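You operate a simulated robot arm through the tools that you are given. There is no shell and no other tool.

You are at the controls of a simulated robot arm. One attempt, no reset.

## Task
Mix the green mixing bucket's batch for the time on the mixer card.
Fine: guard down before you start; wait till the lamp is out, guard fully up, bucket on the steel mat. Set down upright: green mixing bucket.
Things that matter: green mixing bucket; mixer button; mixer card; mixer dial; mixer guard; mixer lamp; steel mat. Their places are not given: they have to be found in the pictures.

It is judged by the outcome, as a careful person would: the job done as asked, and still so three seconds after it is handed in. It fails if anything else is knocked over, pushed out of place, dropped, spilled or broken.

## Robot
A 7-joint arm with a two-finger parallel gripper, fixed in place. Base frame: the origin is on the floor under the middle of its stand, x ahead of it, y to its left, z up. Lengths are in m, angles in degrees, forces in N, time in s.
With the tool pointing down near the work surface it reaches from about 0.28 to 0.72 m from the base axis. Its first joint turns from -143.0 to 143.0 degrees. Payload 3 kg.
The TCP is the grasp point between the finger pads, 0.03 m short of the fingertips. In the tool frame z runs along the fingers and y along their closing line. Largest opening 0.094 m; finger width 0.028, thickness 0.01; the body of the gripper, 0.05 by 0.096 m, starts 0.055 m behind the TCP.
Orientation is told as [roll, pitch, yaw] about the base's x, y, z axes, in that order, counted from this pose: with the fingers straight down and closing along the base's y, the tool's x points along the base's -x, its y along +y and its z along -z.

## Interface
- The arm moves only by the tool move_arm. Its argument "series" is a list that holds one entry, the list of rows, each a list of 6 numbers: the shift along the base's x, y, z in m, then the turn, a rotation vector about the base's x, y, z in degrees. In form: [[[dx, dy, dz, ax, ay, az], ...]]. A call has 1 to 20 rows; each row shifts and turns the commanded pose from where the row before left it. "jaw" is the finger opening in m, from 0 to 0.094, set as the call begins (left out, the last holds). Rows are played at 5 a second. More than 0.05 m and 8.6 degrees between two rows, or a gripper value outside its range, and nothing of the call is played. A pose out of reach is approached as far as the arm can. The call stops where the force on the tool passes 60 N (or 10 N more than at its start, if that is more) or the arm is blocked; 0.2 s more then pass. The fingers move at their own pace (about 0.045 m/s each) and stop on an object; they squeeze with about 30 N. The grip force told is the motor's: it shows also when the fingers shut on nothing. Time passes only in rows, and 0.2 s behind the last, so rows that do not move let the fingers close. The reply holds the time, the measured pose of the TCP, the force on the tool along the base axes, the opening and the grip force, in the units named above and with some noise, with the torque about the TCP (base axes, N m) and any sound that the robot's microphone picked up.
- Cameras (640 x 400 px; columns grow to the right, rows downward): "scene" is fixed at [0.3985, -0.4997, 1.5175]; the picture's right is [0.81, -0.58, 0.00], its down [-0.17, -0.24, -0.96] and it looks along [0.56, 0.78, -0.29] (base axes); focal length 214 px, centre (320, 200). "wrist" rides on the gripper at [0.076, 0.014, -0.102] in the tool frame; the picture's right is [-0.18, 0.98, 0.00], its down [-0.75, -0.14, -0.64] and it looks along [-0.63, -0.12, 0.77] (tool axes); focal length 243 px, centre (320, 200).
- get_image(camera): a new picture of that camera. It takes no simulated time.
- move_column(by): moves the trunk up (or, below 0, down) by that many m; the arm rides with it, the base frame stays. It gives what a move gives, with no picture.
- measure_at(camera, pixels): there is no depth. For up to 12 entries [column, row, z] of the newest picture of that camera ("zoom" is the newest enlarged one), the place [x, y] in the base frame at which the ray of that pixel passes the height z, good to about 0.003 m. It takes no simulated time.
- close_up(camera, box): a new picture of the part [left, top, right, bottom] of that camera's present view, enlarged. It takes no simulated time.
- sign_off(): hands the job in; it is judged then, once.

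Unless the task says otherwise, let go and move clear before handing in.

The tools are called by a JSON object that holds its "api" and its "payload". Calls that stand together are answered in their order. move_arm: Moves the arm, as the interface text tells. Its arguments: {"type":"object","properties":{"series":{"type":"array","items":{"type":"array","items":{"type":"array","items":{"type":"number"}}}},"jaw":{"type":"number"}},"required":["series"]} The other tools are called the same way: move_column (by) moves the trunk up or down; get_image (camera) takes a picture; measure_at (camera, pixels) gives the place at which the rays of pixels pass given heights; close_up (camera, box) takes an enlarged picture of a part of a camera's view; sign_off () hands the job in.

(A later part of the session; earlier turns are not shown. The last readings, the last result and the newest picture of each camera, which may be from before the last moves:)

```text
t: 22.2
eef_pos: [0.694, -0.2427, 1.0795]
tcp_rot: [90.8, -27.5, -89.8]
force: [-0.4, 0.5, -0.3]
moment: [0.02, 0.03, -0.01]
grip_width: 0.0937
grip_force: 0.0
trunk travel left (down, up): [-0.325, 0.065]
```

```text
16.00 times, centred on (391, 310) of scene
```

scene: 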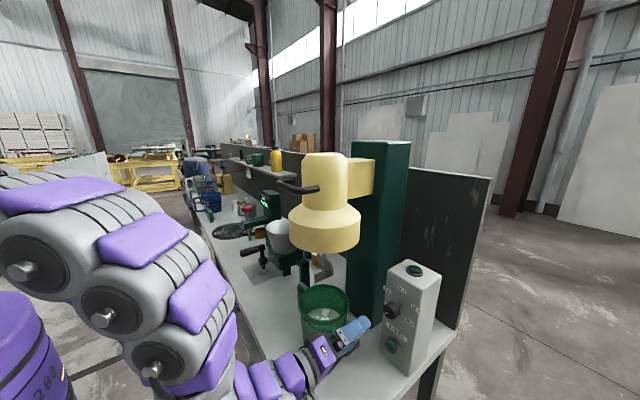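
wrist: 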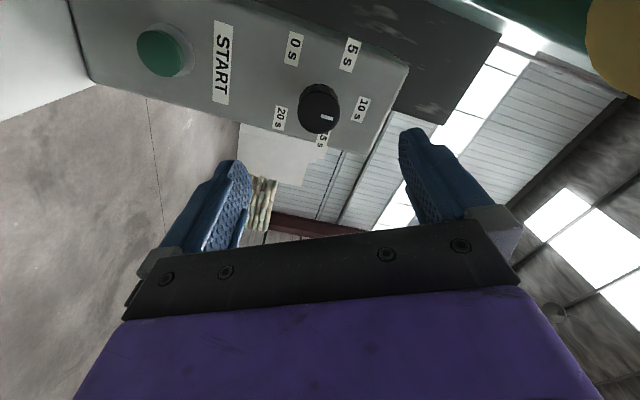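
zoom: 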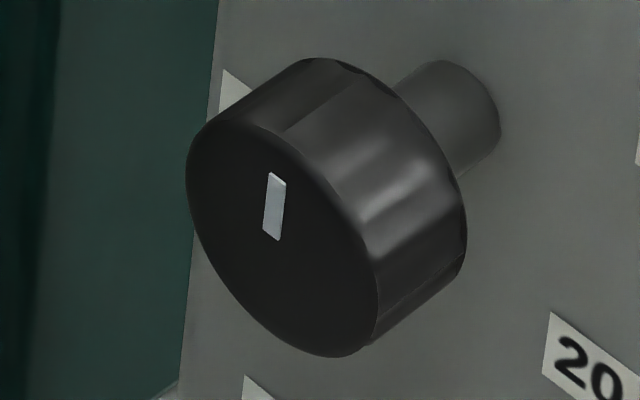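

The dial mark is now parallel to the "10 s" label's radial edges in both views, so the dial is set to 10 s. Next I'll back away, rise, and line up with the guard handle bar at about (0.615, -0.06, 1.40), rolling the tool so the fingers close vertically.

{"api": "move_arm", "payload": {"series": [[[-0.04, 0, 0, 0, 0, 0], [-0.04, 0, 0, 0, 0, 0], [-0.04, 0, 0, 5.5, 0, 0], [-0.04, 0, 0, 5.5, 0, 0], [-0.04, 0, 0, 5.5, 0, 0], [0, 0, 0.04, 5.5, 0, 0], [0, 0, 0.04, 5.5, 0, 0], [0, 0, 0.04, 0, 0, 0], [0, 0, 0.04, 0, 0, 0], [0, 0, 0.04, 0, 0, 0], [0, 0, 0.04, 0, 0, 0], [0, 0, 0.04, 0, 0, 0], [-0.02, 0.03, 0.04, 0, 0, 0], [-0.02, 0.04, 0, 0, 0, 0], [0, 0.04, 0, 0, 0, 0], [0, 0.04, 0, 0, 0, 0], [0, 0.03, 0, 0, 0, 0], [0, 0, 0, 0, 0, 0]]]}}

{"api": "get_image", "payload": {"camera": "wrist"}}

{"api": "get_image", "payload": {"camera": "scene"}}

```text
refused: row 13 steps farther than a row can; nothing moved
```

```text
taken
```

wrist: 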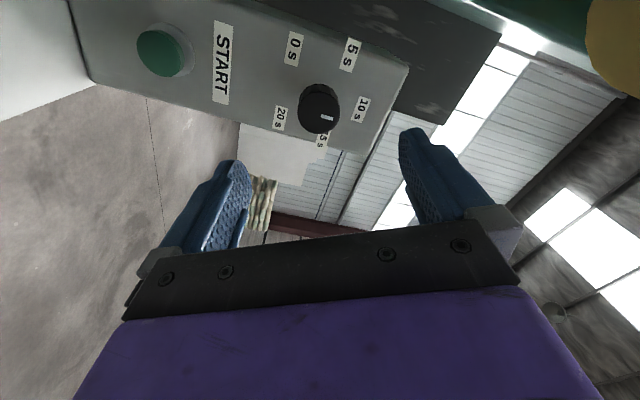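

```text
taken
```

scene: 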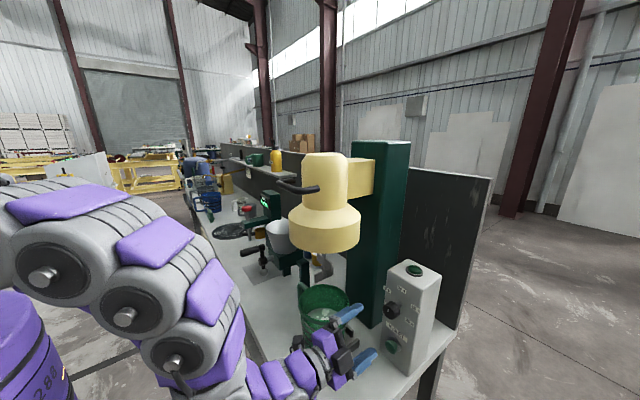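

The call was refused because row 13 was too large a step; nothing moved. I'll send it again with smaller steps.

{"api": "move_arm", "payload": {"series": [[[-0.04, 0, 0, 0, 0, 0], [-0.04, 0, 0, 0, 0, 0], [-0.04, 0, 0, 5.5, 0, 0], [-0.04, 0, 0, 5.5, 0, 0], [-0.04, 0, 0, 5.5, 0, 0], [0, 0, 0.04, 5.5, 0, 0], [0, 0, 0.04, 5.5, 0, 0], [0, 0, 0.04, 0, 0, 0], [0, 0, 0.04, 0, 0, 0], [0, 0, 0.04, 0, 0, 0], [0, 0, 0.04, 0, 0, 0], [0, 0, 0.04, 0, 0, 0], [0, 0, 0.04, 0, 0, 0], [-0.02, 0.03, 0, 0, 0, 0], [-0.02, 0.04, 0, 0, 0, 0], [0, 0.04, 0, 0, 0, 0], [0, 0.04, 0, 0, 0, 0], [0, 0.03, 0, 0, 0, 0], [0, 0, 0, 0, 0, 0]]]}}

{"api": "get_image", "payload": {"camera": "wrist"}}

{"api": "get_image", "payload": {"camera": "scene"}}

```text
t: 26.2
eef_pos: [0.5047, -0.2586, 1.4064]
tcp_rot: [90.9, 0.0, -89.9]
force: [0.6, -0.1, 0.6]
moment: [-0.01, 0.01, 0.0]
grip_width: 0.0941
grip_force: 0.1
out of reach, approached as far as the arm can: row 10, 11, 12, 14, 15, 16, 17, 18
trunk travel left (down, up): [-0.325, 0.065]
```

```text
taken
```

wrist: 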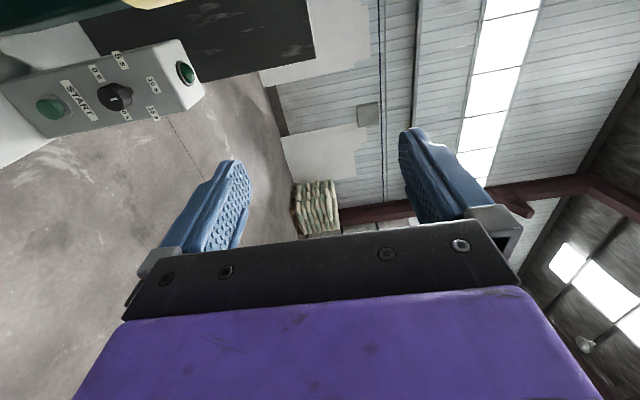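

```text
taken
```

scene: 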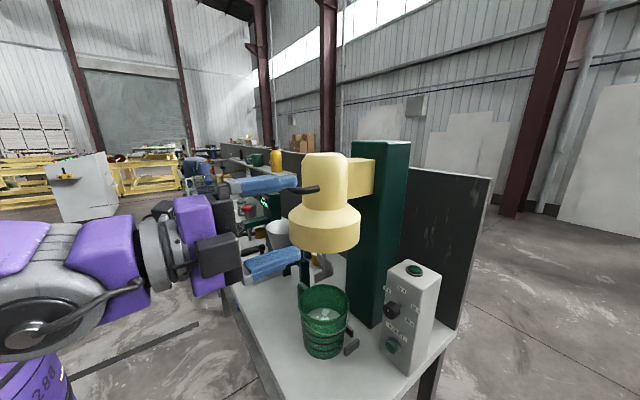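

The horizontal pose can't reach further toward the handle at this height. I'll pitch the tool 45° down (fingers still closing in the x–z plane), which should be easier to reach, then approach the bar.

{"api": "move_arm", "payload": {"series": [[[0, 0, 0, 0, 7.5, 0], [0, 0, 0, 0, 7.5, 0], [0, 0, 0, 0, 7.5, 0], [0, 0, 0, 0, 7.5, 0], [0, 0, 0, 0, 7.5, 0], [0, 0, 0, 0, 7.5, 0], [0, 0, 0, 0, 0, 0]]]}}

{"api": "get_image", "payload": {"camera": "wrist"}}

{"api": "get_image", "payload": {"camera": "scene"}}

```text
t: 27.8
eef_pos: [0.5079, -0.2586, 1.4057]
tcp_rot: [45.9, 0.1, -89.9]
force: [-0.4, 0.0, 0.7]
moment: [0.01, -0.02, 0.01]
grip_width: 0.0938
grip_force: 0.0
trunk travel left (down, up): [-0.325, 0.065]
```

```text
taken
```

wrist: 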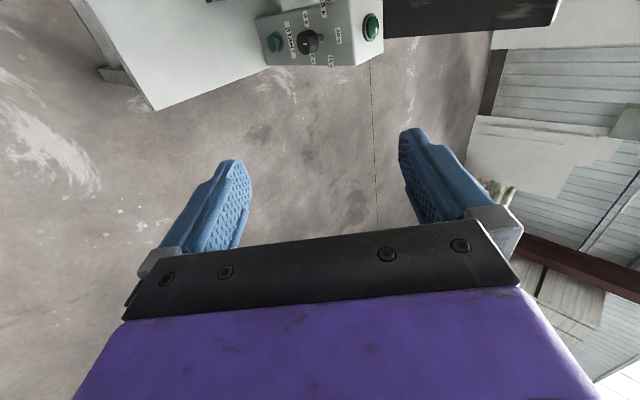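

```text
taken
```

scene: 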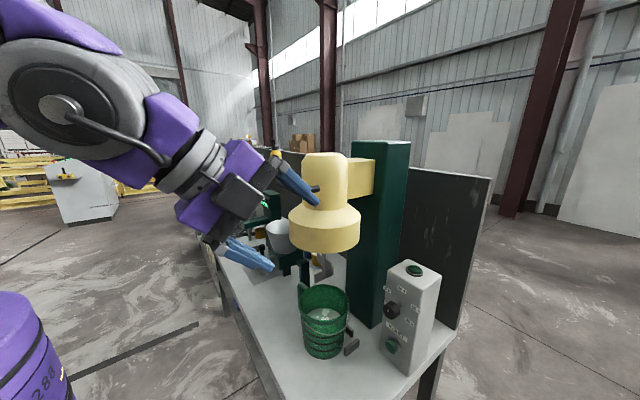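

The pitched pose reached fine. I'll slide over in y in front of the handle, staying back of the bar.

{"api": "move_arm", "payload": {"series": [[[-0.01, 0.03, 0.02, 0, 0, 0], [-0.01, 0.04, 0.01, 0, 0, 0], [0, 0.04, 0.01, 0, 0, 0], [0, 0.04, 0.01, 0, 0, 0], [0, 0.04, 0, 0, 0, 0], [0, 0.01, 0, 0, 0, 0], [0, 0, 0, 0, 0, 0]]], "jaw": 0.06}}

{"api": "get_image", "payload": {"camera": "wrist"}}

{"api": "get_image", "payload": {"camera": "scene"}}

```text
t: 29.4
eef_pos: [0.4862, -0.0559, 1.4557]
tcp_rot: [46.0, 0.1, -89.9]
force: [1.3, 0.1, -0.4]
moment: [-0.02, -0.04, 0.03]
grip_width: 0.06
grip_force: 0.0
trunk travel left (down, up): [-0.325, 0.065]
```

```text
taken
```

wrist: 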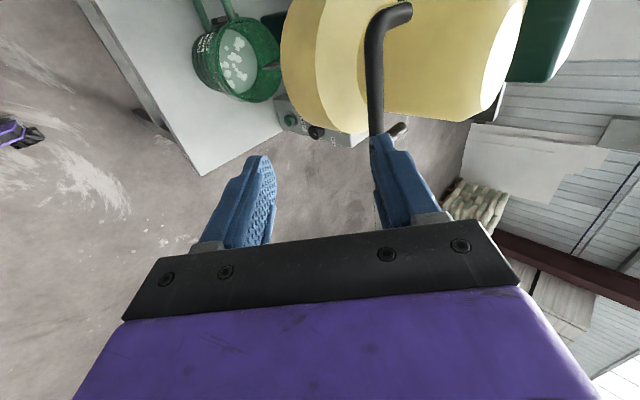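

```text
taken
```

scene: 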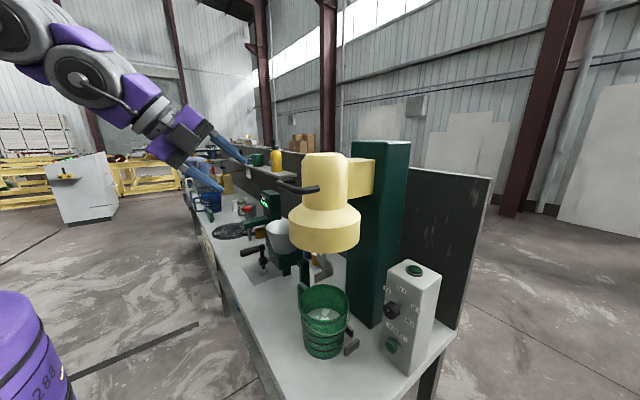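

I can see the handle bar in the wrist view (px ~ (374,70)). I'll triangulate its x and z from both cameras.

{"api": "measure_at", "payload": {"camera": "wrist", "pixels": [[374, 70, 1.36], [374, 70, 1.38], [374, 70, 1.4], [374, 70, 1.42], [374, 110, 1.36], [374, 110, 1.4], [376, 25, 1.36], [376, 25, 1.4]]}}

{"api": "close_up", "payload": {"camera": "scene", "box": [260, 160, 340, 215]}}

{"api": "close_up", "payload": {"camera": "wrist", "box": [330, 0, 450, 150]}}

```text
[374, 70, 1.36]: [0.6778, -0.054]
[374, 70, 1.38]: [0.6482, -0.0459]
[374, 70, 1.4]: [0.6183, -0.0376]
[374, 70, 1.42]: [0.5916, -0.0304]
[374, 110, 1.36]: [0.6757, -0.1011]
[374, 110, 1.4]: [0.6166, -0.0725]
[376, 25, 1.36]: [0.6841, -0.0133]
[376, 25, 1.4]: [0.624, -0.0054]
```

```text
7.27 times, centred on (300, 188) of scene
```

zoom: 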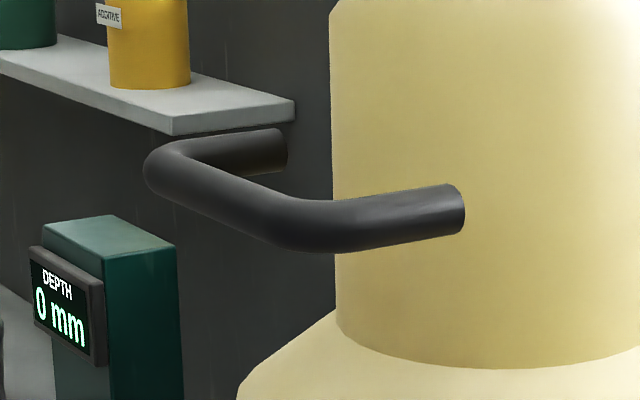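

```text
2.67 times, centred on (390, 75) of wrist
```

zoom: 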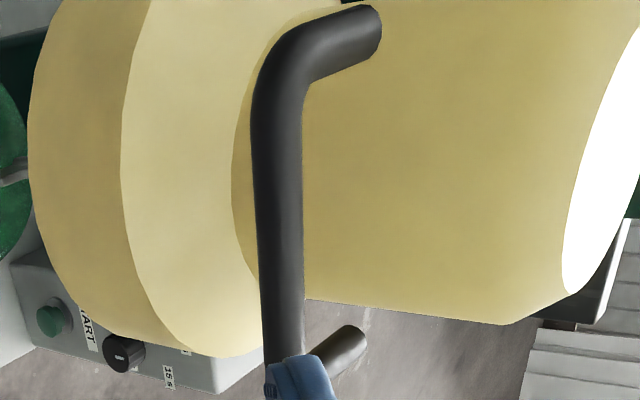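

{"api": "measure_at", "payload": {"camera": "scene", "pixels": [[287.9, 188.4, 1.38], [287.9, 188.4, 1.39], [287.9, 188.4, 1.4], [287.9, 188.4, 1.41], [287.9, 188.4, 1.42], [278.7, 183.9, 1.4], [278.7, 183.9, 1.41], [297.2, 192.4, 1.4], [297.2, 192.4, 1.41]]}}

```text
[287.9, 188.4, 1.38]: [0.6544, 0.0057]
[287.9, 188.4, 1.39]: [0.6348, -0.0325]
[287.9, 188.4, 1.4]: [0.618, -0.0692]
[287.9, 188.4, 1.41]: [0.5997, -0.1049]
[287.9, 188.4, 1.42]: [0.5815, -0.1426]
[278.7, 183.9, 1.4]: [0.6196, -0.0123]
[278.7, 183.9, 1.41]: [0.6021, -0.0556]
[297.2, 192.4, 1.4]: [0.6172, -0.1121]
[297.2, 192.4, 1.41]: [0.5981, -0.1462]
```

The bar is at x ≈ 0.618, z ≈ 1.400, centred at y ≈ -0.06, about 16 mm thick. I'll narrow the jaw to 0.045 and approach along the tool axis so the bar sits between the pads.

{"api": "move_arm", "payload": {"series": [[[0.037, -0.004, 0.001, 0, 0, 0], [0.036, 0, 0, 0, 0, 0], [0, 0, 0, 0, 0, 0], [0.0168, 0, -0.0162, 0, 0, 0], [0.0168, 0, -0.0162, 0, 0, 0], [0.0168, 0, -0.0162, 0, 0, 0], [0, 0, 0, 0, 0, 0]]], "jaw": 0.045}}

{"api": "get_image", "payload": {"camera": "wrist"}}

{"api": "close_up", "payload": {"camera": "scene", "box": [240, 140, 360, 220]}}

```text
t: 31.0
eef_pos: [0.6099, -0.0625, 1.4069]
tcp_rot: [46.1, -0.1, -89.9]
force: [-0.4, 0.3, 0.9]
moment: [-0.03, -0.01, 0.01]
grip_width: 0.0451
grip_force: 0.1
trunk travel left (down, up): [-0.325, 0.065]
```

```text
taken
```

wrist: 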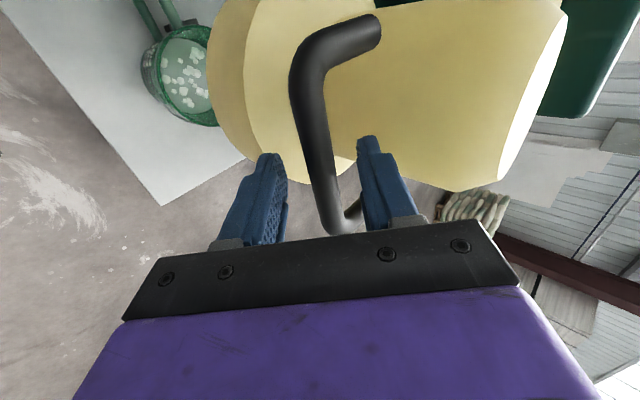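

```text
5.00 times, centred on (300, 180) of scene
```

zoom: 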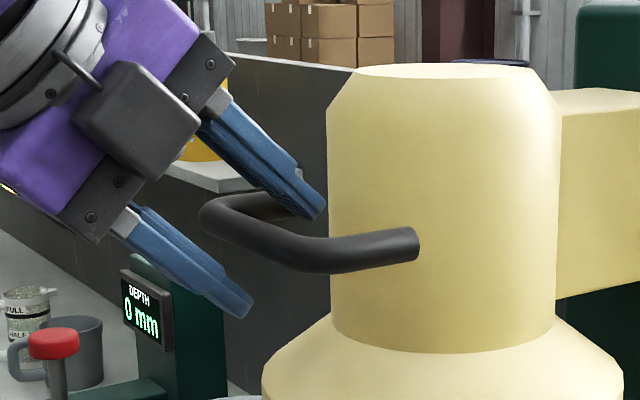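

The bar lies between the fingers in both views. I'll close on it.

{"api": "move_arm", "payload": {"series": [[[0, 0, 0, 0, 0, 0], [0, 0, 0, 0, 0, 0], [0, 0, 0, 0, 0, 0], [0, 0, 0, 0, 0, 0]]], "jaw": 0.0}}

{"api": "move_arm", "payload": {"series": [[[0, 0, -0.01, 0, 0, 0], [0, 0, -0.01, 0, 0, 0], [0, 0, 0, 0, 0, 0]]]}}

{"api": "get_image", "payload": {"camera": "scene"}}

```text
t: 32.0
eef_pos: [0.6111, -0.0624, 1.4071]
tcp_rot: [46.0, 0.1, -89.9]
force: [7.6, 0.1, 2.8]
moment: [-0.27, -0.18, -0.38]
grip_width: 0.0155
grip_force: 45.2
trunk travel left (down, up): [-0.325, 0.065]
```

```text
t: 32.8
eef_pos: [0.6114, -0.0628, 1.3852]
tcp_rot: [45.8, 0.1, -90.0]
force: [11.8, 0.1, -1.1]
moment: [-0.72, -0.11, -0.84]
grip_width: 0.0158
grip_force: 45.0
trunk travel left (down, up): [-0.325, 0.065]
```

```text
taken
```

scene: 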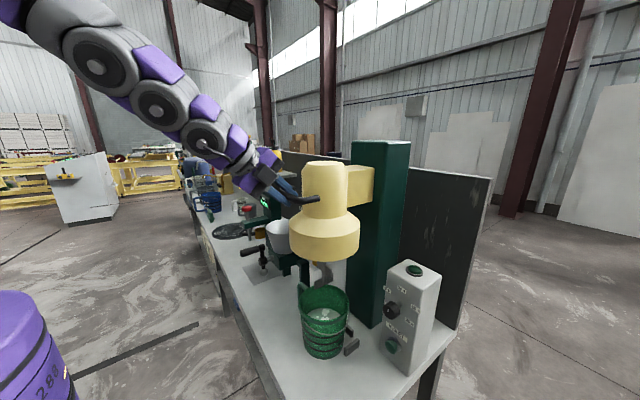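

The guard (with paddle) slides down easily (2 cm lower, ~no vertical force). I'll continue down in small rows.

{"api": "move_arm", "payload": {"series": [[[0.001, 0, -0.012, 0, 0, 0], [0, 0, -0.012, 0, 0, 0], [0, 0, -0.012, 0, 0, 0], [0, 0, -0.012, 0, 0, 0], [0, 0, -0.012, 0, 0, 0], [0, 0, 0, 0, 0, 0]]]}}

{"api": "close_up", "payload": {"camera": "scene", "box": [260, 140, 420, 380]}}

```text
t: 34.2
eef_pos: [0.611, -0.064, 1.3293]
tcp_rot: [45.8, 0.1, -89.9]
force: [4.1, -1.4, 0.6]
moment: [-0.07, -0.07, -0.18]
grip_width: 0.0157
grip_force: 44.9
trunk travel left (down, up): [-0.325, 0.065]
```

```text
1.67 times, centred on (340, 260) of scene
```

zoom: 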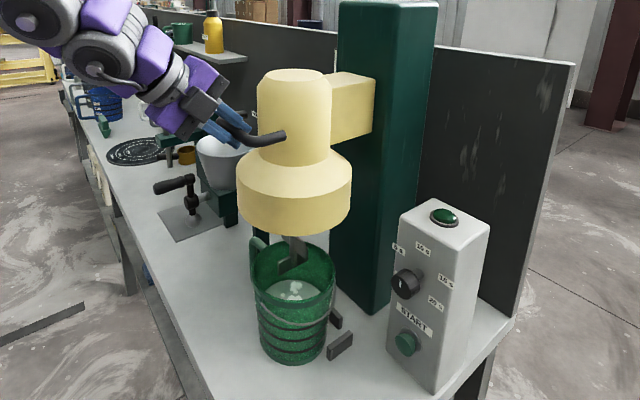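

The paddle is entering the bucket cleanly. I'll keep lowering.

{"api": "move_arm", "payload": {"series": [[[0, 0, -0.01, 0, 0, 0], [0, 0, -0.01, 0, 0, 0], [0, 0, -0.01, 0, 0, 0], [0, 0, -0.01, 0, 0, 0], [0, 0, -0.01, 0, 0, 0], [0, 0, -0.01, 0, 0, 0], [0, 0, 0, 0, 0, 0]]]}}

{"api": "close_up", "payload": {"camera": "scene", "box": [260, 140, 420, 380]}}

```text
t: 35.8
eef_pos: [0.6121, -0.0633, 1.267]
tcp_rot: [45.8, 0.1, -89.9]
force: [1.1, -1.4, -1.9]
moment: [-0.33, 0.04, -0.31]
grip_width: 0.0155
grip_force: 45.4
trunk travel left (down, up): [-0.325, 0.065]
```

```text
1.67 times, centred on (340, 260) of scene
```

zoom: 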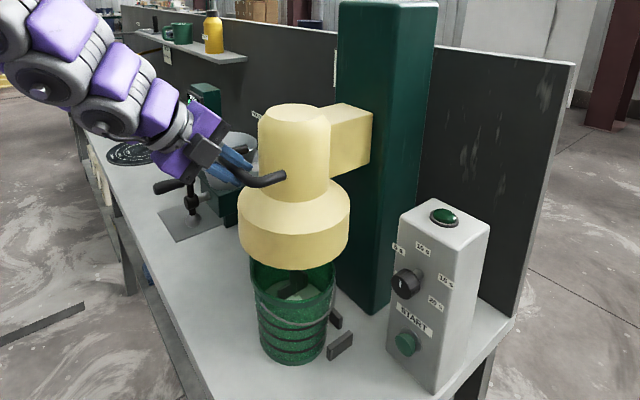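

Still free (force ~2 N). Continuing down in small rows, watching for the end stop.

{"api": "move_arm", "payload": {"series": [[[0, 0, -0.008, 0, 0, 0], [0, 0, -0.008, 0, 0, 0], [0, 0, -0.008, 0, 0, 0], [0, 0, -0.008, 0, 0, 0], [0, 0, 0, 0, 0, 0]]]}}

{"api": "close_up", "payload": {"camera": "scene", "box": [260, 140, 420, 380]}}

```text
t: 37.0
eef_pos: [0.6112, -0.0639, 1.2362]
tcp_rot: [46.1, 0.1, -89.9]
force: [-6.7, -2.8, 1.1]
moment: [-0.35, 0.0, -0.42]
grip_width: 0.0159
grip_force: 44.8
trunk travel left (down, up): [-0.325, 0.065]
```

```text
1.67 times, centred on (340, 260) of scene
```

zoom: 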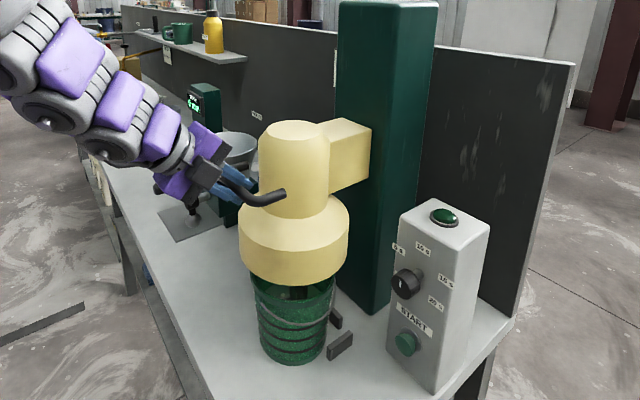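

Still no resistance. I'll go on in 6 mm rows.

{"api": "move_arm", "payload": {"series": [[[0, 0, -0.006, 0, 0, 0], [0, 0, -0.006, 0, 0, 0], [0, 0, -0.006, 0, 0, 0], [0, 0, 0, 0, 0, 0]]]}}

{"api": "close_up", "payload": {"camera": "scene", "box": [290, 220, 380, 360]}}

```text
t: 38.0
eef_pos: [0.6115, -0.0627, 1.2194]
tcp_rot: [46.0, 0.1, -90.0]
force: [-15.3, -7.2, 0.4]
moment: [-0.41, 0.11, -0.23]
grip_width: 0.0158
grip_force: 45.0
trunk travel left (down, up): [-0.325, 0.065]
```

```text
2.86 times, centred on (335, 290) of scene
```

zoom: 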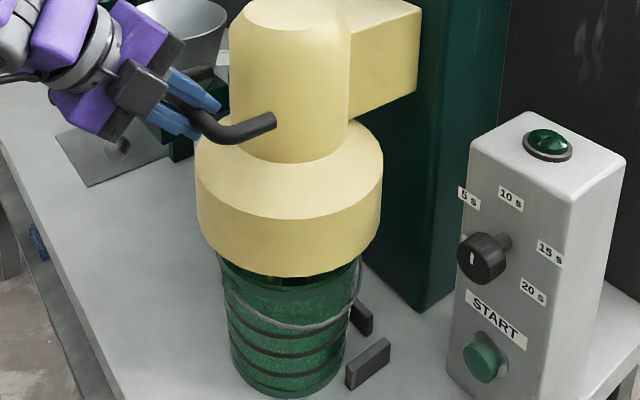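

The bell now nearly reaches the bucket rim; lateral load -15 N in x. I'll relieve that slightly and continue with small steps.

{"api": "move_arm", "payload": {"series": [[[-0.001, -0.001, -0.004, 0, 0, 0], [-0.001, 0, -0.004, 0, 0, 0], [0, 0, -0.004, 0, 0, 0], [0, 0, 0, 0, 0, 0]]]}}

{"api": "move_arm", "payload": {"series": [[[0, 0, -0.004, 0, 0, 0], [0, 0, -0.004, 0, 0, 0], [0, 0, 0, 0, 0, 0]]]}}

{"api": "close_up", "payload": {"camera": "scene", "box": [290, 220, 380, 360]}}

```text
t: 39.0
eef_pos: [0.6118, -0.0644, 1.2063]
tcp_rot: [46.0, 0.2, -89.9]
force: [8.6, -4.0, 3.7]
moment: [-0.15, -0.15, -0.16]
grip_width: 0.0155
grip_force: 45.1
trunk travel left (down, up): [-0.325, 0.065]
```

```text
t: 39.8
eef_pos: [0.611, -0.0632, 1.1986]
tcp_rot: [45.9, -0.1, -90.0]
force: [14.1, -1.6, 4.3]
moment: [0.32, -0.2, 0.26]
grip_width: 0.0157
grip_force: 44.7
trunk travel left (down, up): [-0.325, 0.065]
```

```text
2.86 times, centred on (335, 290) of scene
```

zoom: 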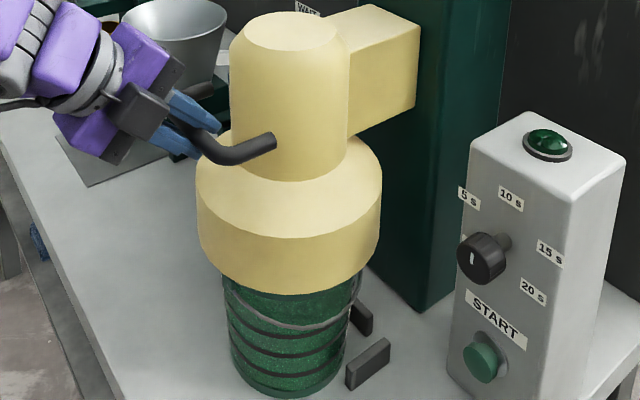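

No end stop yet (z force ~4 N). Continuing gently.

{"api": "move_arm", "payload": {"series": [[[0.001, 0, -0.004, 0, 0, 0], [0, 0, -0.004, 0, 0, 0], [0, 0, 0, 0, 0, 0]]]}}

{"api": "move_arm", "payload": {"series": [[[0, 0, -0.004, 0, 0, 0], [0, 0, -0.004, 0, 0, 0], [0, 0, 0, 0, 0, 0]]]}}

{"api": "close_up", "payload": {"camera": "scene", "box": [290, 220, 380, 360]}}

```text
t: 40.4
eef_pos: [0.6116, -0.0639, 1.1983]
tcp_rot: [46.9, -0.5, -90.1]
force: [3.7, 4.0, 15.2]
moment: [0.35, -0.15, -0.51]
grip_width: 0.0154
grip_force: 44.9
trunk travel left (down, up): [-0.325, 0.065]
stopped in row 2: the force on the tool passed its limit at 68 N (the readings are from after the stop); the commanded pose is now the measured one
```

```text
t: 40.9
eef_pos: [0.6124, -0.0631, 1.1974]
tcp_rot: [47.6, -0.5, -89.9]
force: [-8.6, 7.6, 24.3]
moment: [0.41, -0.14, -1.11]
grip_width: 0.0156
grip_force: 45.5
trunk travel left (down, up): [-0.325, 0.065]
stopped in row 2: the force on the tool passed its limit at 66 N (the readings are from after the stop); the commanded pose is now the measured one
```

```text
2.86 times, centred on (335, 290) of scene
```

zoom: 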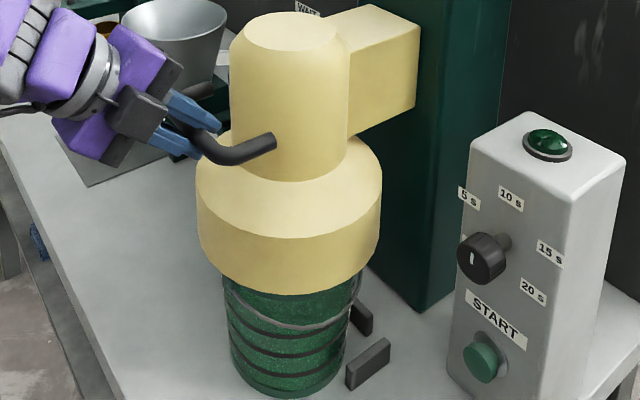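

The guard stopped at a hard limit after 0.21 m of travel (68 N, z no longer moves). I'll check that it's the end stop rather than the bucket by measuring the bell's lower edge and viewing from the wrist.

{"api": "measure_at", "payload": {"camera": "scene", "pixels": [[324.5, 322.2, 0.94], [324.5, 322.2, 0.96], [324.5, 322.2, 0.98], [324.5, 322.2, 1.0], [324.5, 322.2, 1.02], [324.5, 322.2, 1.04]]}}

{"api": "get_image", "payload": {"camera": "wrist"}}

{"api": "close_up", "payload": {"camera": "scene", "box": [300, 290, 370, 370]}}

```text
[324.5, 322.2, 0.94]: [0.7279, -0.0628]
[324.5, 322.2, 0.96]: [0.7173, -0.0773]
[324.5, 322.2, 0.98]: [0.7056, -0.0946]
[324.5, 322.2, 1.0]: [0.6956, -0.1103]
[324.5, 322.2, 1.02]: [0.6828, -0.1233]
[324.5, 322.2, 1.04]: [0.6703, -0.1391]
```

```text
taken
```

wrist: 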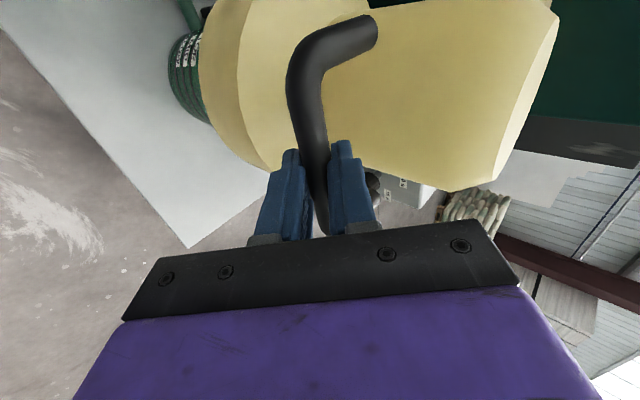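

```text
5.00 times, centred on (335, 330) of scene
```

zoom: 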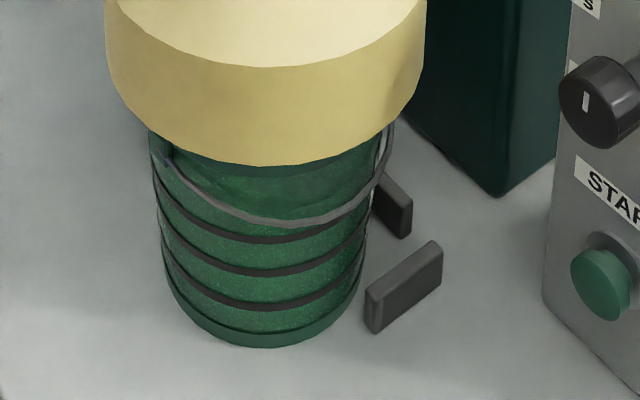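

The bell's lower edge sits at about z 1.03–1.04, a few cm above the rim, so this is the guard's own down stop. I'll release the handle and back away along the tool axis, then check that the guard stays down.

{"api": "move_arm", "payload": {"series": [[[0, 0, 0, 0, 0, 0], [0, 0, 0, 0, 0, 0], [0, 0, 0, 0, 0, 0], [-0.0168, 0, 0.0162, 0, 0, 0], [-0.0168, 0, 0.0162, 0, 0, 0], [-0.0168, 0, 0.0162, 0, 0, 0], [-0.0168, 0, 0.0162, 0, 0, 0], [-0.0168, 0, 0.0162, 0, 0, 0], [0, 0, 0, 0, 0, 0]]], "jaw": 0.045}}

{"api": "get_image", "payload": {"camera": "scene"}}

{"api": "get_image", "payload": {"camera": "wrist"}}

```text
t: 42.9
eef_pos: [0.5418, -0.0664, 1.2747]
tcp_rot: [48.5, -0.7, -90.2]
force: [0.3, -0.4, 0.2]
moment: [0.01, 0.0, -0.02]
grip_width: 0.0451
grip_force: 0.0
out of reach, approached as far as the arm can: row 8
trunk travel left (down, up): [-0.325, 0.065]
```

```text
taken
```

scene: 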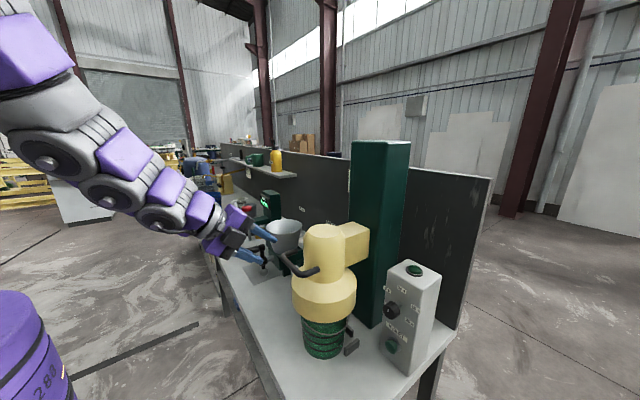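

```text
taken
```

wrist: 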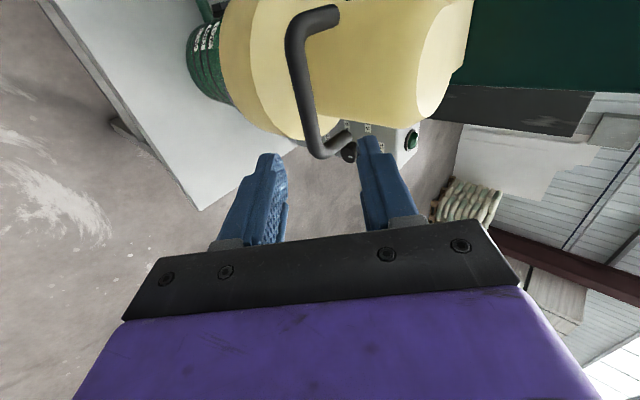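

The guard stays down by itself. Now I'll move over to the right, roll the tool back to neutral (camera underneath), and close the fingers, to press START at about (0.83, -0.242, 0.944).

{"api": "move_arm", "payload": {"series": [[[-0.02, -0.02, 0.01, 0, 0, 0], [0, -0.045, 0, 0, 0, 0], [0, -0.045, 0, 0, 0, 0], [0, -0.045, 0, 0, 0, 0], [0, -0.03, 0, 0, 0, 0], [0, 0, 0, -5.62, 0, 4.97], [0, 0, 0, -5.62, 0, 4.97], [0, 0, 0, -5.62, 0, 4.97], [0, 0, 0, -5.62, 0, 4.97], [0, 0, 0, -5.62, 0, 4.97], [0, 0, 0, -5.62, 0, 4.97], [0, 0, 0, -5.62, 0, 4.97], [0, 0, 0, -5.62, 0, 4.97], [0, 0, 0, -5.62, 0, 4.97], [0, 0, 0, -5.62, 0, 4.97], [0, 0, 0, -5.62, 0, 4.97], [0, 0, 0, -5.62, 0, 4.97], [0, 0, 0, 0, 0, 0]]], "jaw": 0.0}}

{"api": "get_image", "payload": {"camera": "scene"}}

{"api": "get_image", "payload": {"camera": "wrist"}}

```text
t: 46.7
eef_pos: [0.5393, -0.2323, 1.2722]
tcp_rot: [-1.7, -48.8, 0.9]
force: [-0.2, -0.2, 1.2]
moment: [0.02, 0.02, -0.02]
grip_width: 0.0001
grip_force: 29.9
out of reach, approached as far as the arm can: row 1
trunk travel left (down, up): [-0.325, 0.065]
```

```text
taken
```

scene: 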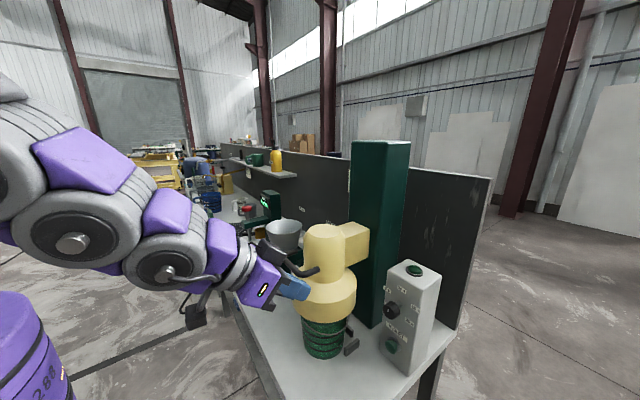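

```text
taken
```

wrist: 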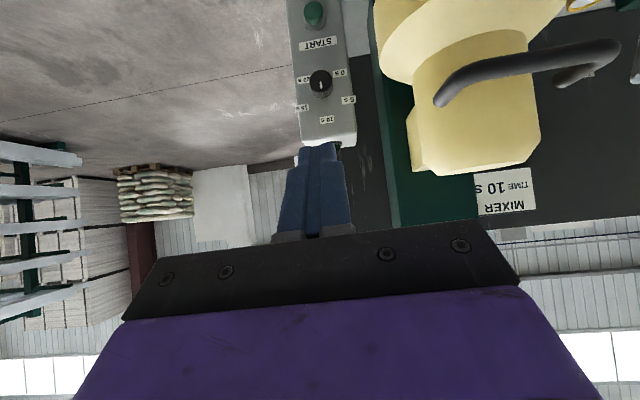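

The tool is now neutral with fingers closed. I'll pitch to about 25° below horizontal and lower toward a pre-press spot, then re-measure the button.

{"api": "move_arm", "payload": {"series": [[[0.01, -0.002, -0.04, 0, -5.5, 0], [0.01, -0.002, -0.04, 0, -5.5, 0], [0.01, -0.002, -0.04, 0, -5.3, 0], [0.02, -0.002, -0.04, 0, 0, 0], [0.02, -0.002, -0.04, 0, 0, 0], [0.02, 0, -0.04, 0, 0, 0], [0.02, 0, -0.04, 0, 0, 0], [0, 0, 0, 0, 0, 0]]]}}

{"api": "get_image", "payload": {"camera": "scene"}}

{"api": "get_image", "payload": {"camera": "wrist"}}

```text
t: 48.5
eef_pos: [0.646, -0.2404, 0.9941]
tcp_rot: [-2.0, -65.1, 1.0]
force: [0.8, 0.2, 0.2]
moment: [-0.01, 0.02, 0.03]
grip_width: 0.0
grip_force: 29.9
trunk travel left (down, up): [-0.325, 0.065]
```

```text
taken
```

scene: 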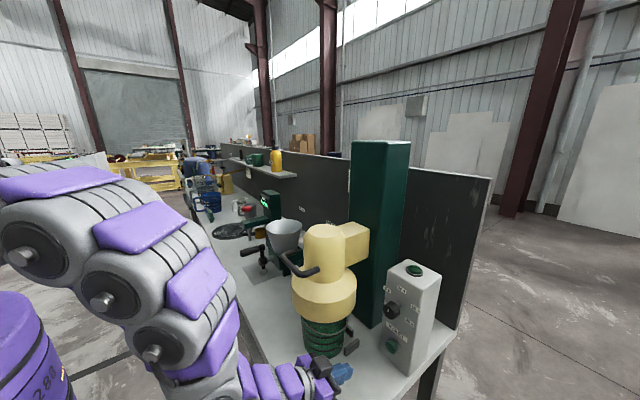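

```text
taken
```

wrist: 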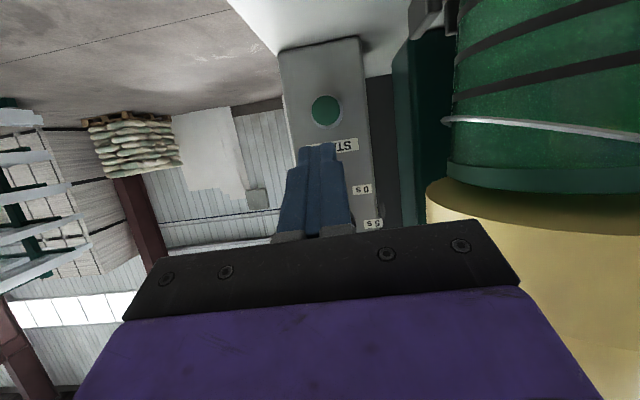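

The button is at wrist px (326,111) and scene px (391.5,346.5). I'll triangulate its face now from close range.

{"api": "measure_at", "payload": {"camera": "wrist", "pixels": [[326, 110, 0.92], [326, 110, 0.93], [326, 110, 0.94], [326, 110, 0.95], [326, 110, 0.96]]}}

{"api": "close_up", "payload": {"camera": "scene", "box": [370, 325, 415, 365]}}

{"api": "close_up", "payload": {"camera": "wrist", "box": [270, 60, 400, 180]}}

```text
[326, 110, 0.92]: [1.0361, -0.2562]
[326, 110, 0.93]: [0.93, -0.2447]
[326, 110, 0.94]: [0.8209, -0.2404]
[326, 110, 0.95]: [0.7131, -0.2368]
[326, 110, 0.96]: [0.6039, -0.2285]
```

```text
10.00 times, centred on (392, 345) of scene
```

zoom: 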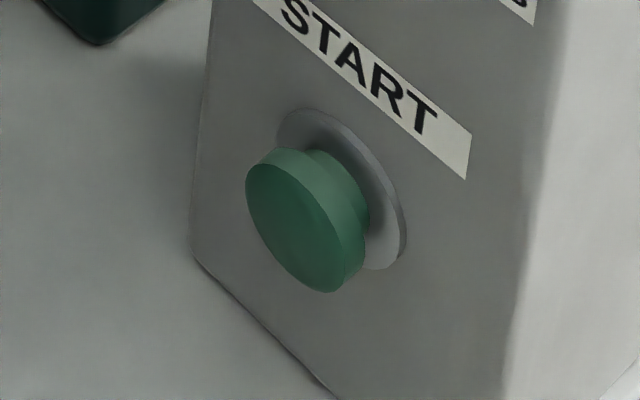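

```text
3.33 times, centred on (335, 120) of wrist
```

zoom: 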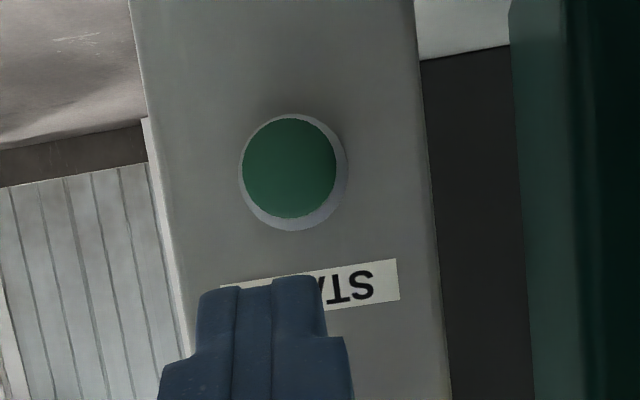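

{"api": "measure_at", "payload": {"camera": "scene", "pixels": [[390.5, 347.7, 0.93], [390.5, 347.7, 0.935], [390.5, 347.7, 0.94], [390.5, 347.7, 0.945], [390.5, 347.7, 0.95]]}}

```text
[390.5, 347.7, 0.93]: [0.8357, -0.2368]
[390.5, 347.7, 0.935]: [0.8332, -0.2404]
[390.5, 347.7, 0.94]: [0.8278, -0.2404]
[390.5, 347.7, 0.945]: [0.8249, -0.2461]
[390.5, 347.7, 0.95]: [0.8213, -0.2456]
```

The button face is at about (0.827, -0.241, 0.940). I'll move to just in front of it, then press in small forward steps.

{"api": "move_arm", "payload": {"series": [[[0.02, 0, -0.018, 0, 0, 0], [0.03, 0, -0.018, 0, 0, 0], [0.03, 0, -0.018, 0, 0, 0], [0.03, 0, 0, 0, 0, 0], [0.015, 0, 0, 0, 0, 0], [0, 0, 0, 0, 0, 0]]]}}

{"api": "close_up", "payload": {"camera": "scene", "box": [310, 260, 450, 390]}}

{"api": "get_image", "payload": {"camera": "wrist"}}

```text
t: 49.9
eef_pos: [0.7736, -0.2381, 0.9381]
tcp_rot: [-2.0, -65.2, 1.0]
force: [0.5, 0.4, 0.2]
moment: [-0.02, -0.01, -0.01]
grip_width: 0.0
grip_force: 29.7
trunk travel left (down, up): [-0.325, 0.065]
```

```text
3.08 times, centred on (380, 325) of scene
```

zoom: 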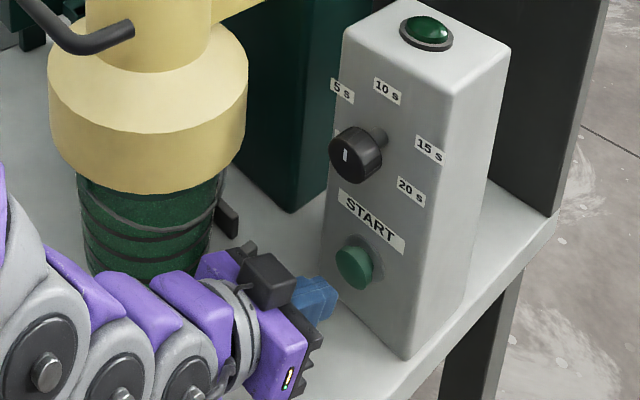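

```text
taken
```

wrist: 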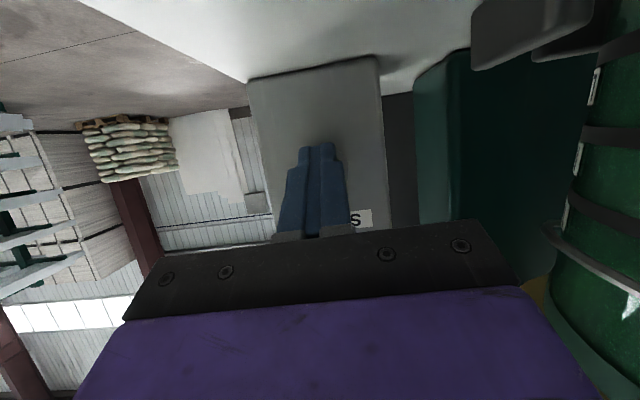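

The closed fingertips are in front of the button. I'll press forward in small steps and listen for a click or force rise.

{"api": "move_arm", "payload": {"series": [[[0.006, -0.002, 0.001, 0, 0, 0], [0.006, 0, 0, 0, 0, 0], [0.005, 0, 0, 0, 0, 0], [0.004, 0, 0, 0, 0, 0], [0.003, 0, 0, 0, 0, 0]]]}}

{"api": "close_up", "payload": {"camera": "scene", "box": [310, 260, 450, 390]}}

```text
t: 51.1
eef_pos: [0.7972, -0.2425, 0.9384]
tcp_rot: [-2.2, -65.0, 1.0]
force: [-2.0, 0.9, -1.0]
moment: [-0.05, 0.01, 0.01]
grip_width: 0.0
grip_force: 30.5
trunk travel left (down, up): [-0.325, 0.065]
heard: click
```

```text
3.08 times, centred on (380, 325) of scene
```

zoom: 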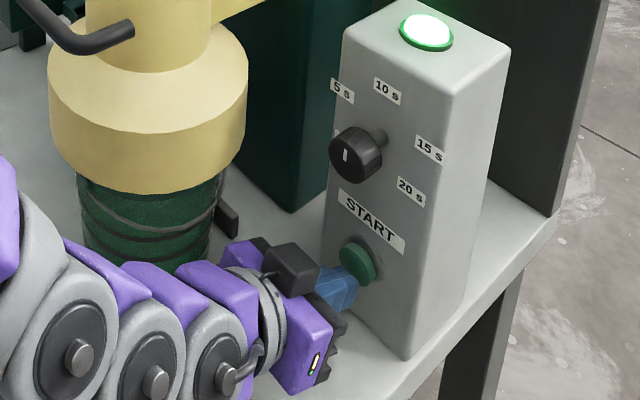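

A click was heard and the lamp on top is lit: the mixer is running from about t = 51. I'll back away from the button and wait for the lamp to go out.

{"api": "move_arm", "payload": {"series": [[[-0.02, 0, 0.0, 0, 0, 0], [-0.03, 0, 0.0, 0, 0, 0], [-0.04, 0, 0.01, 0, 0, 0], [-0.04, 0, 0.03, 0, 0, 0], [0, 0, 0.04, 0, 0, 0], [0, 0, 0.04, 0, 0, 0], [0, 0, 0.04, 0, 0, 0], [0, 0, 0.04, 0, 0, 0], [-0.02, 0, 0.04, 0, 0, 0], [-0.02, 0, 0.04, 0, 0, 0], [0, 0, 0, 0, 0, 0]]]}}

{"api": "get_image", "payload": {"camera": "scene"}}

```text
t: 53.5
eef_pos: [0.6283, -0.2432, 1.2214]
tcp_rot: [-2.1, -65.0, 1.1]
force: [0.9, -1.0, 0.2]
moment: [0.05, -0.01, 0.0]
grip_width: 0.0
grip_force: 30.0
trunk travel left (down, up): [-0.325, 0.065]
```

```text
taken
```

scene: 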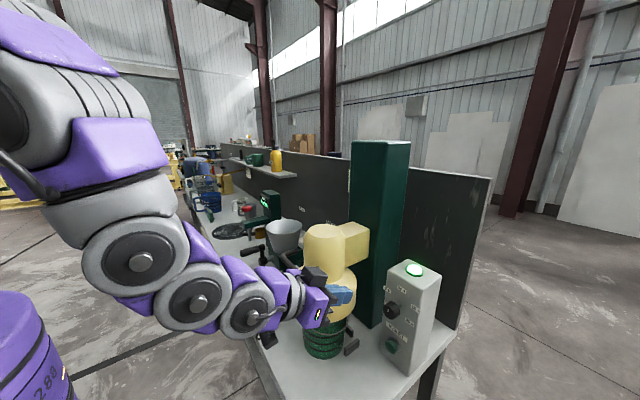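

The lamp is on. While it runs I'll reorient the tool for the guard handle, well clear of the mixer.

{"api": "move_arm", "payload": {"series": [[[-0.03, 0, 0.02, 0, 5, 0], [-0.03, 0, 0.02, 0, 5, 0], [-0.025, 0, 0.015, 0, 5, 0], [0, 0, 0, 0, 4.5, 0], [0, 0, 0, 5.3, 0, -5.3], [0, 0, 0, 5.3, 0, -5.3], [0, 0, 0, 5.3, 0, -5.3], [0, 0, 0, 5.3, 0, -5.3], [0, 0, 0, 5.3, 0, -5.3], [0, 0, 0, 5.3, 0, -5.3], [0, 0, 0, 5.3, 0, -5.3], [0, 0, 0, 5.3, 0, -5.3], [0, 0, 0, 5.3, 0, -5.3], [0, 0, 0, 5.3, 0, -5.3], [0, 0, 0, 5.3, 0, -5.3], [0, 0, 0, 5.3, 0, -5.3], [0, 0, 0, 0, 0, 0]]], "jaw": 0.045}}

{"api": "get_image", "payload": {"camera": "scene"}}

{"api": "get_image", "payload": {"camera": "wrist"}}

```text
t: 57.1
eef_pos: [0.5441, -0.2443, 1.2743]
tcp_rot: [43.8, -0.6, -90.2]
force: [-0.5, -0.6, 0.6]
moment: [-0.01, 0.03, 0.01]
grip_width: 0.045
grip_force: 0.1
trunk travel left (down, up): [-0.325, 0.065]
```

```text
taken
```

scene: 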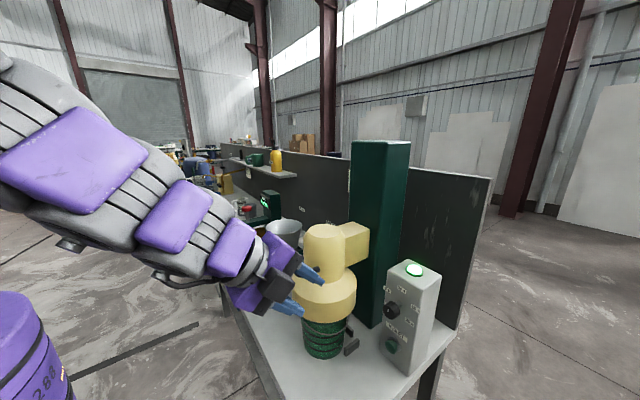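

```text
taken
```

wrist: 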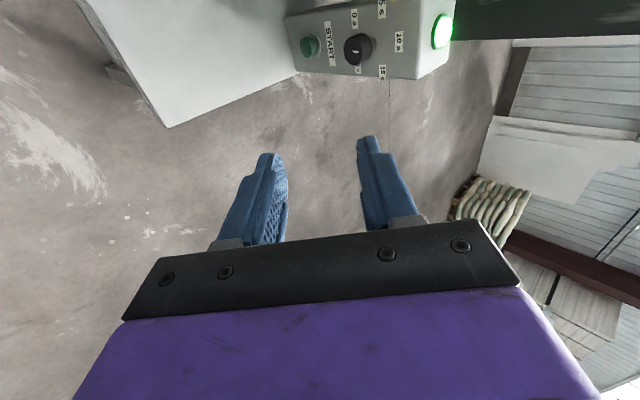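

The lamp is still lit at t = 57.1. I'll slide sideways to the pre-grasp position (not touching the guard) and keep waiting.

{"api": "move_arm", "payload": {"series": [[[0, 0.03, 0, 0, 0, 0], [0, 0.04, 0, 0, 0, 0], [0, 0.04, 0, 0, 0, 0], [0, 0.04, 0, 0, 0, 0], [0, 0.03, 0, 0, 0, 0], [0, 0, 0, 0, 0, 0], [0, 0, 0, 0, 0, 0], [0, 0, 0, 0, 0, 0], [0, 0, 0, 0, 0, 0], [0, 0, 0, 0, 0, 0], [0, 0, 0, 0, 0, 0], [0, 0, 0, 0, 0, 0], [0, 0, 0, 0, 0, 0], [0, 0, 0, 0, 0, 0], [0, 0, 0, 0, 0, 0], [0, 0, 0, 0, 0, 0], [0, 0, 0, 0, 0, 0], [0, 0, 0, 0, 0, 0]]]}}

{"api": "get_image", "payload": {"camera": "scene"}}

{"api": "get_image", "payload": {"camera": "wrist"}}

```text
t: 60.9
eef_pos: [0.543, -0.0656, 1.2747]
tcp_rot: [43.9, -0.9, -90.1]
force: [-0.3, -0.7, -0.4]
moment: [-0.03, 0.0, 0.02]
grip_width: 0.0449
grip_force: 0.1
trunk travel left (down, up): [-0.325, 0.065]
```

```text
taken
```

scene: 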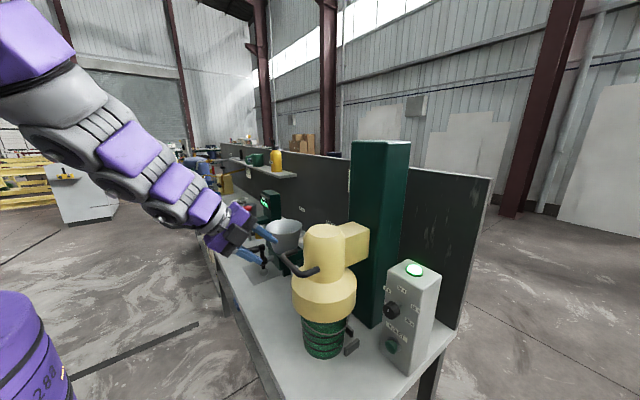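

```text
taken
```

wrist: 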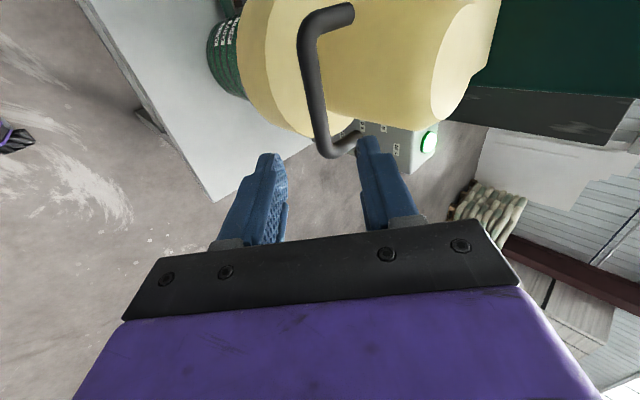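

The lamp is still lit at t = 60.9 (about 10 s since the press). I'll wait another second or so and check again.

{"api": "move_arm", "payload": {"series": [[[0, 0, 0, 0, 0, 0], [0, 0, 0, 0, 0, 0], [0, 0, 0, 0, 0, 0], [0, 0, 0, 0, 0, 0], [0, 0, 0, 0, 0, 0]]]}}

{"api": "get_image", "payload": {"camera": "scene"}}

{"api": "close_up", "payload": {"camera": "scene", "box": [360, 250, 460, 370]}}

```text
t: 62.1
eef_pos: [0.5421, -0.0665, 1.2746]
tcp_rot: [43.8, -0.7, -90.1]
force: [-0.8, -0.5, 0.3]
moment: [0.01, -0.04, 0.03]
grip_width: 0.0449
grip_force: 0.0
trunk travel left (down, up): [-0.325, 0.065]
```

```text
taken
```

scene: 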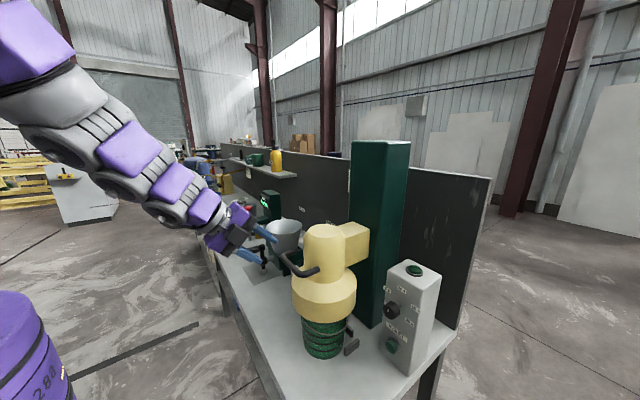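

```text
3.33 times, centred on (410, 310) of scene
```

zoom: 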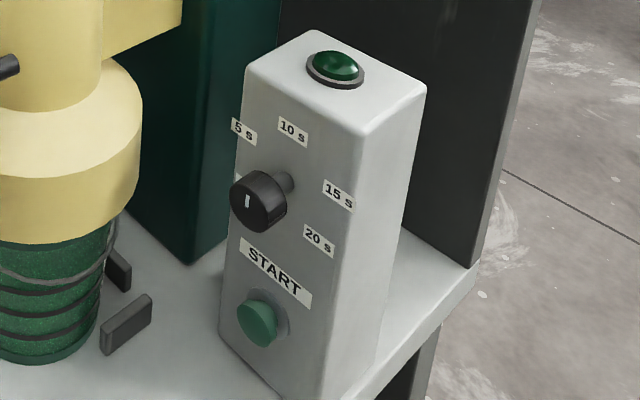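

The lamp has gone out. Now I'll approach and grip the guard handle again (last gripped at TCP ≈ (0.611, -0.063, 1.198)).

{"api": "move_arm", "payload": {"series": [[[0.0137, 0.0006, -0.0153, 0, 0, 0], [0.0137, 0.0006, -0.0153, 0, 0, 0], [0.0137, 0.0006, -0.0153, 0, 0, 0], [0.0137, 0.0006, -0.0153, 0, 0, 0], [0.0137, 0.0006, -0.0153, 0, 0, 0], [0, 0, 0, 0, 0, 0]]]}}

{"api": "get_image", "payload": {"camera": "wrist"}}

{"api": "close_up", "payload": {"camera": "scene", "box": [250, 220, 370, 310]}}

```text
t: 63.5
eef_pos: [0.6123, -0.062, 1.1988]
tcp_rot: [43.9, -0.9, -90.1]
force: [-0.8, -0.7, 0.1]
moment: [0.04, 0.01, 0.04]
grip_width: 0.0448
grip_force: 0.1
trunk travel left (down, up): [-0.325, 0.065]
```

```text
taken
```

wrist: 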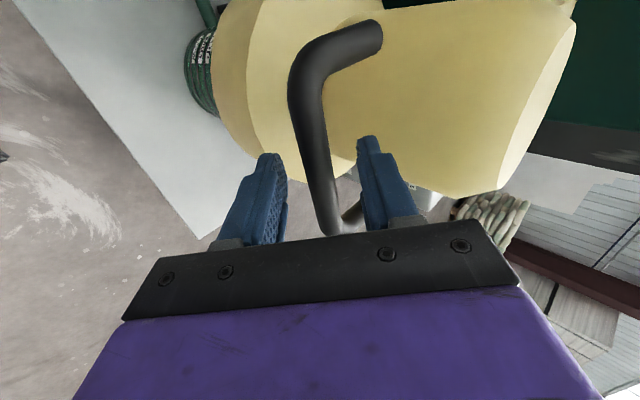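

```text
4.44 times, centred on (310, 265) of scene
```

zoom: 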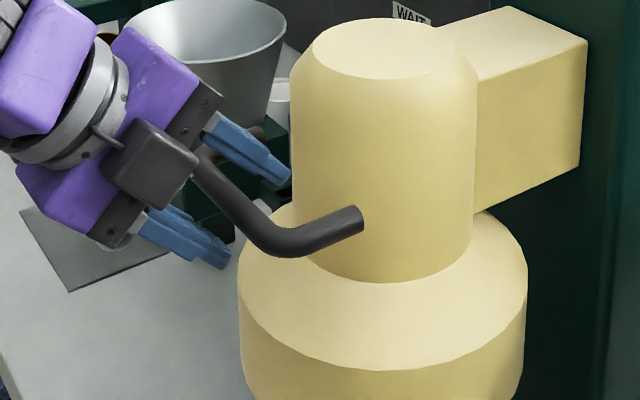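

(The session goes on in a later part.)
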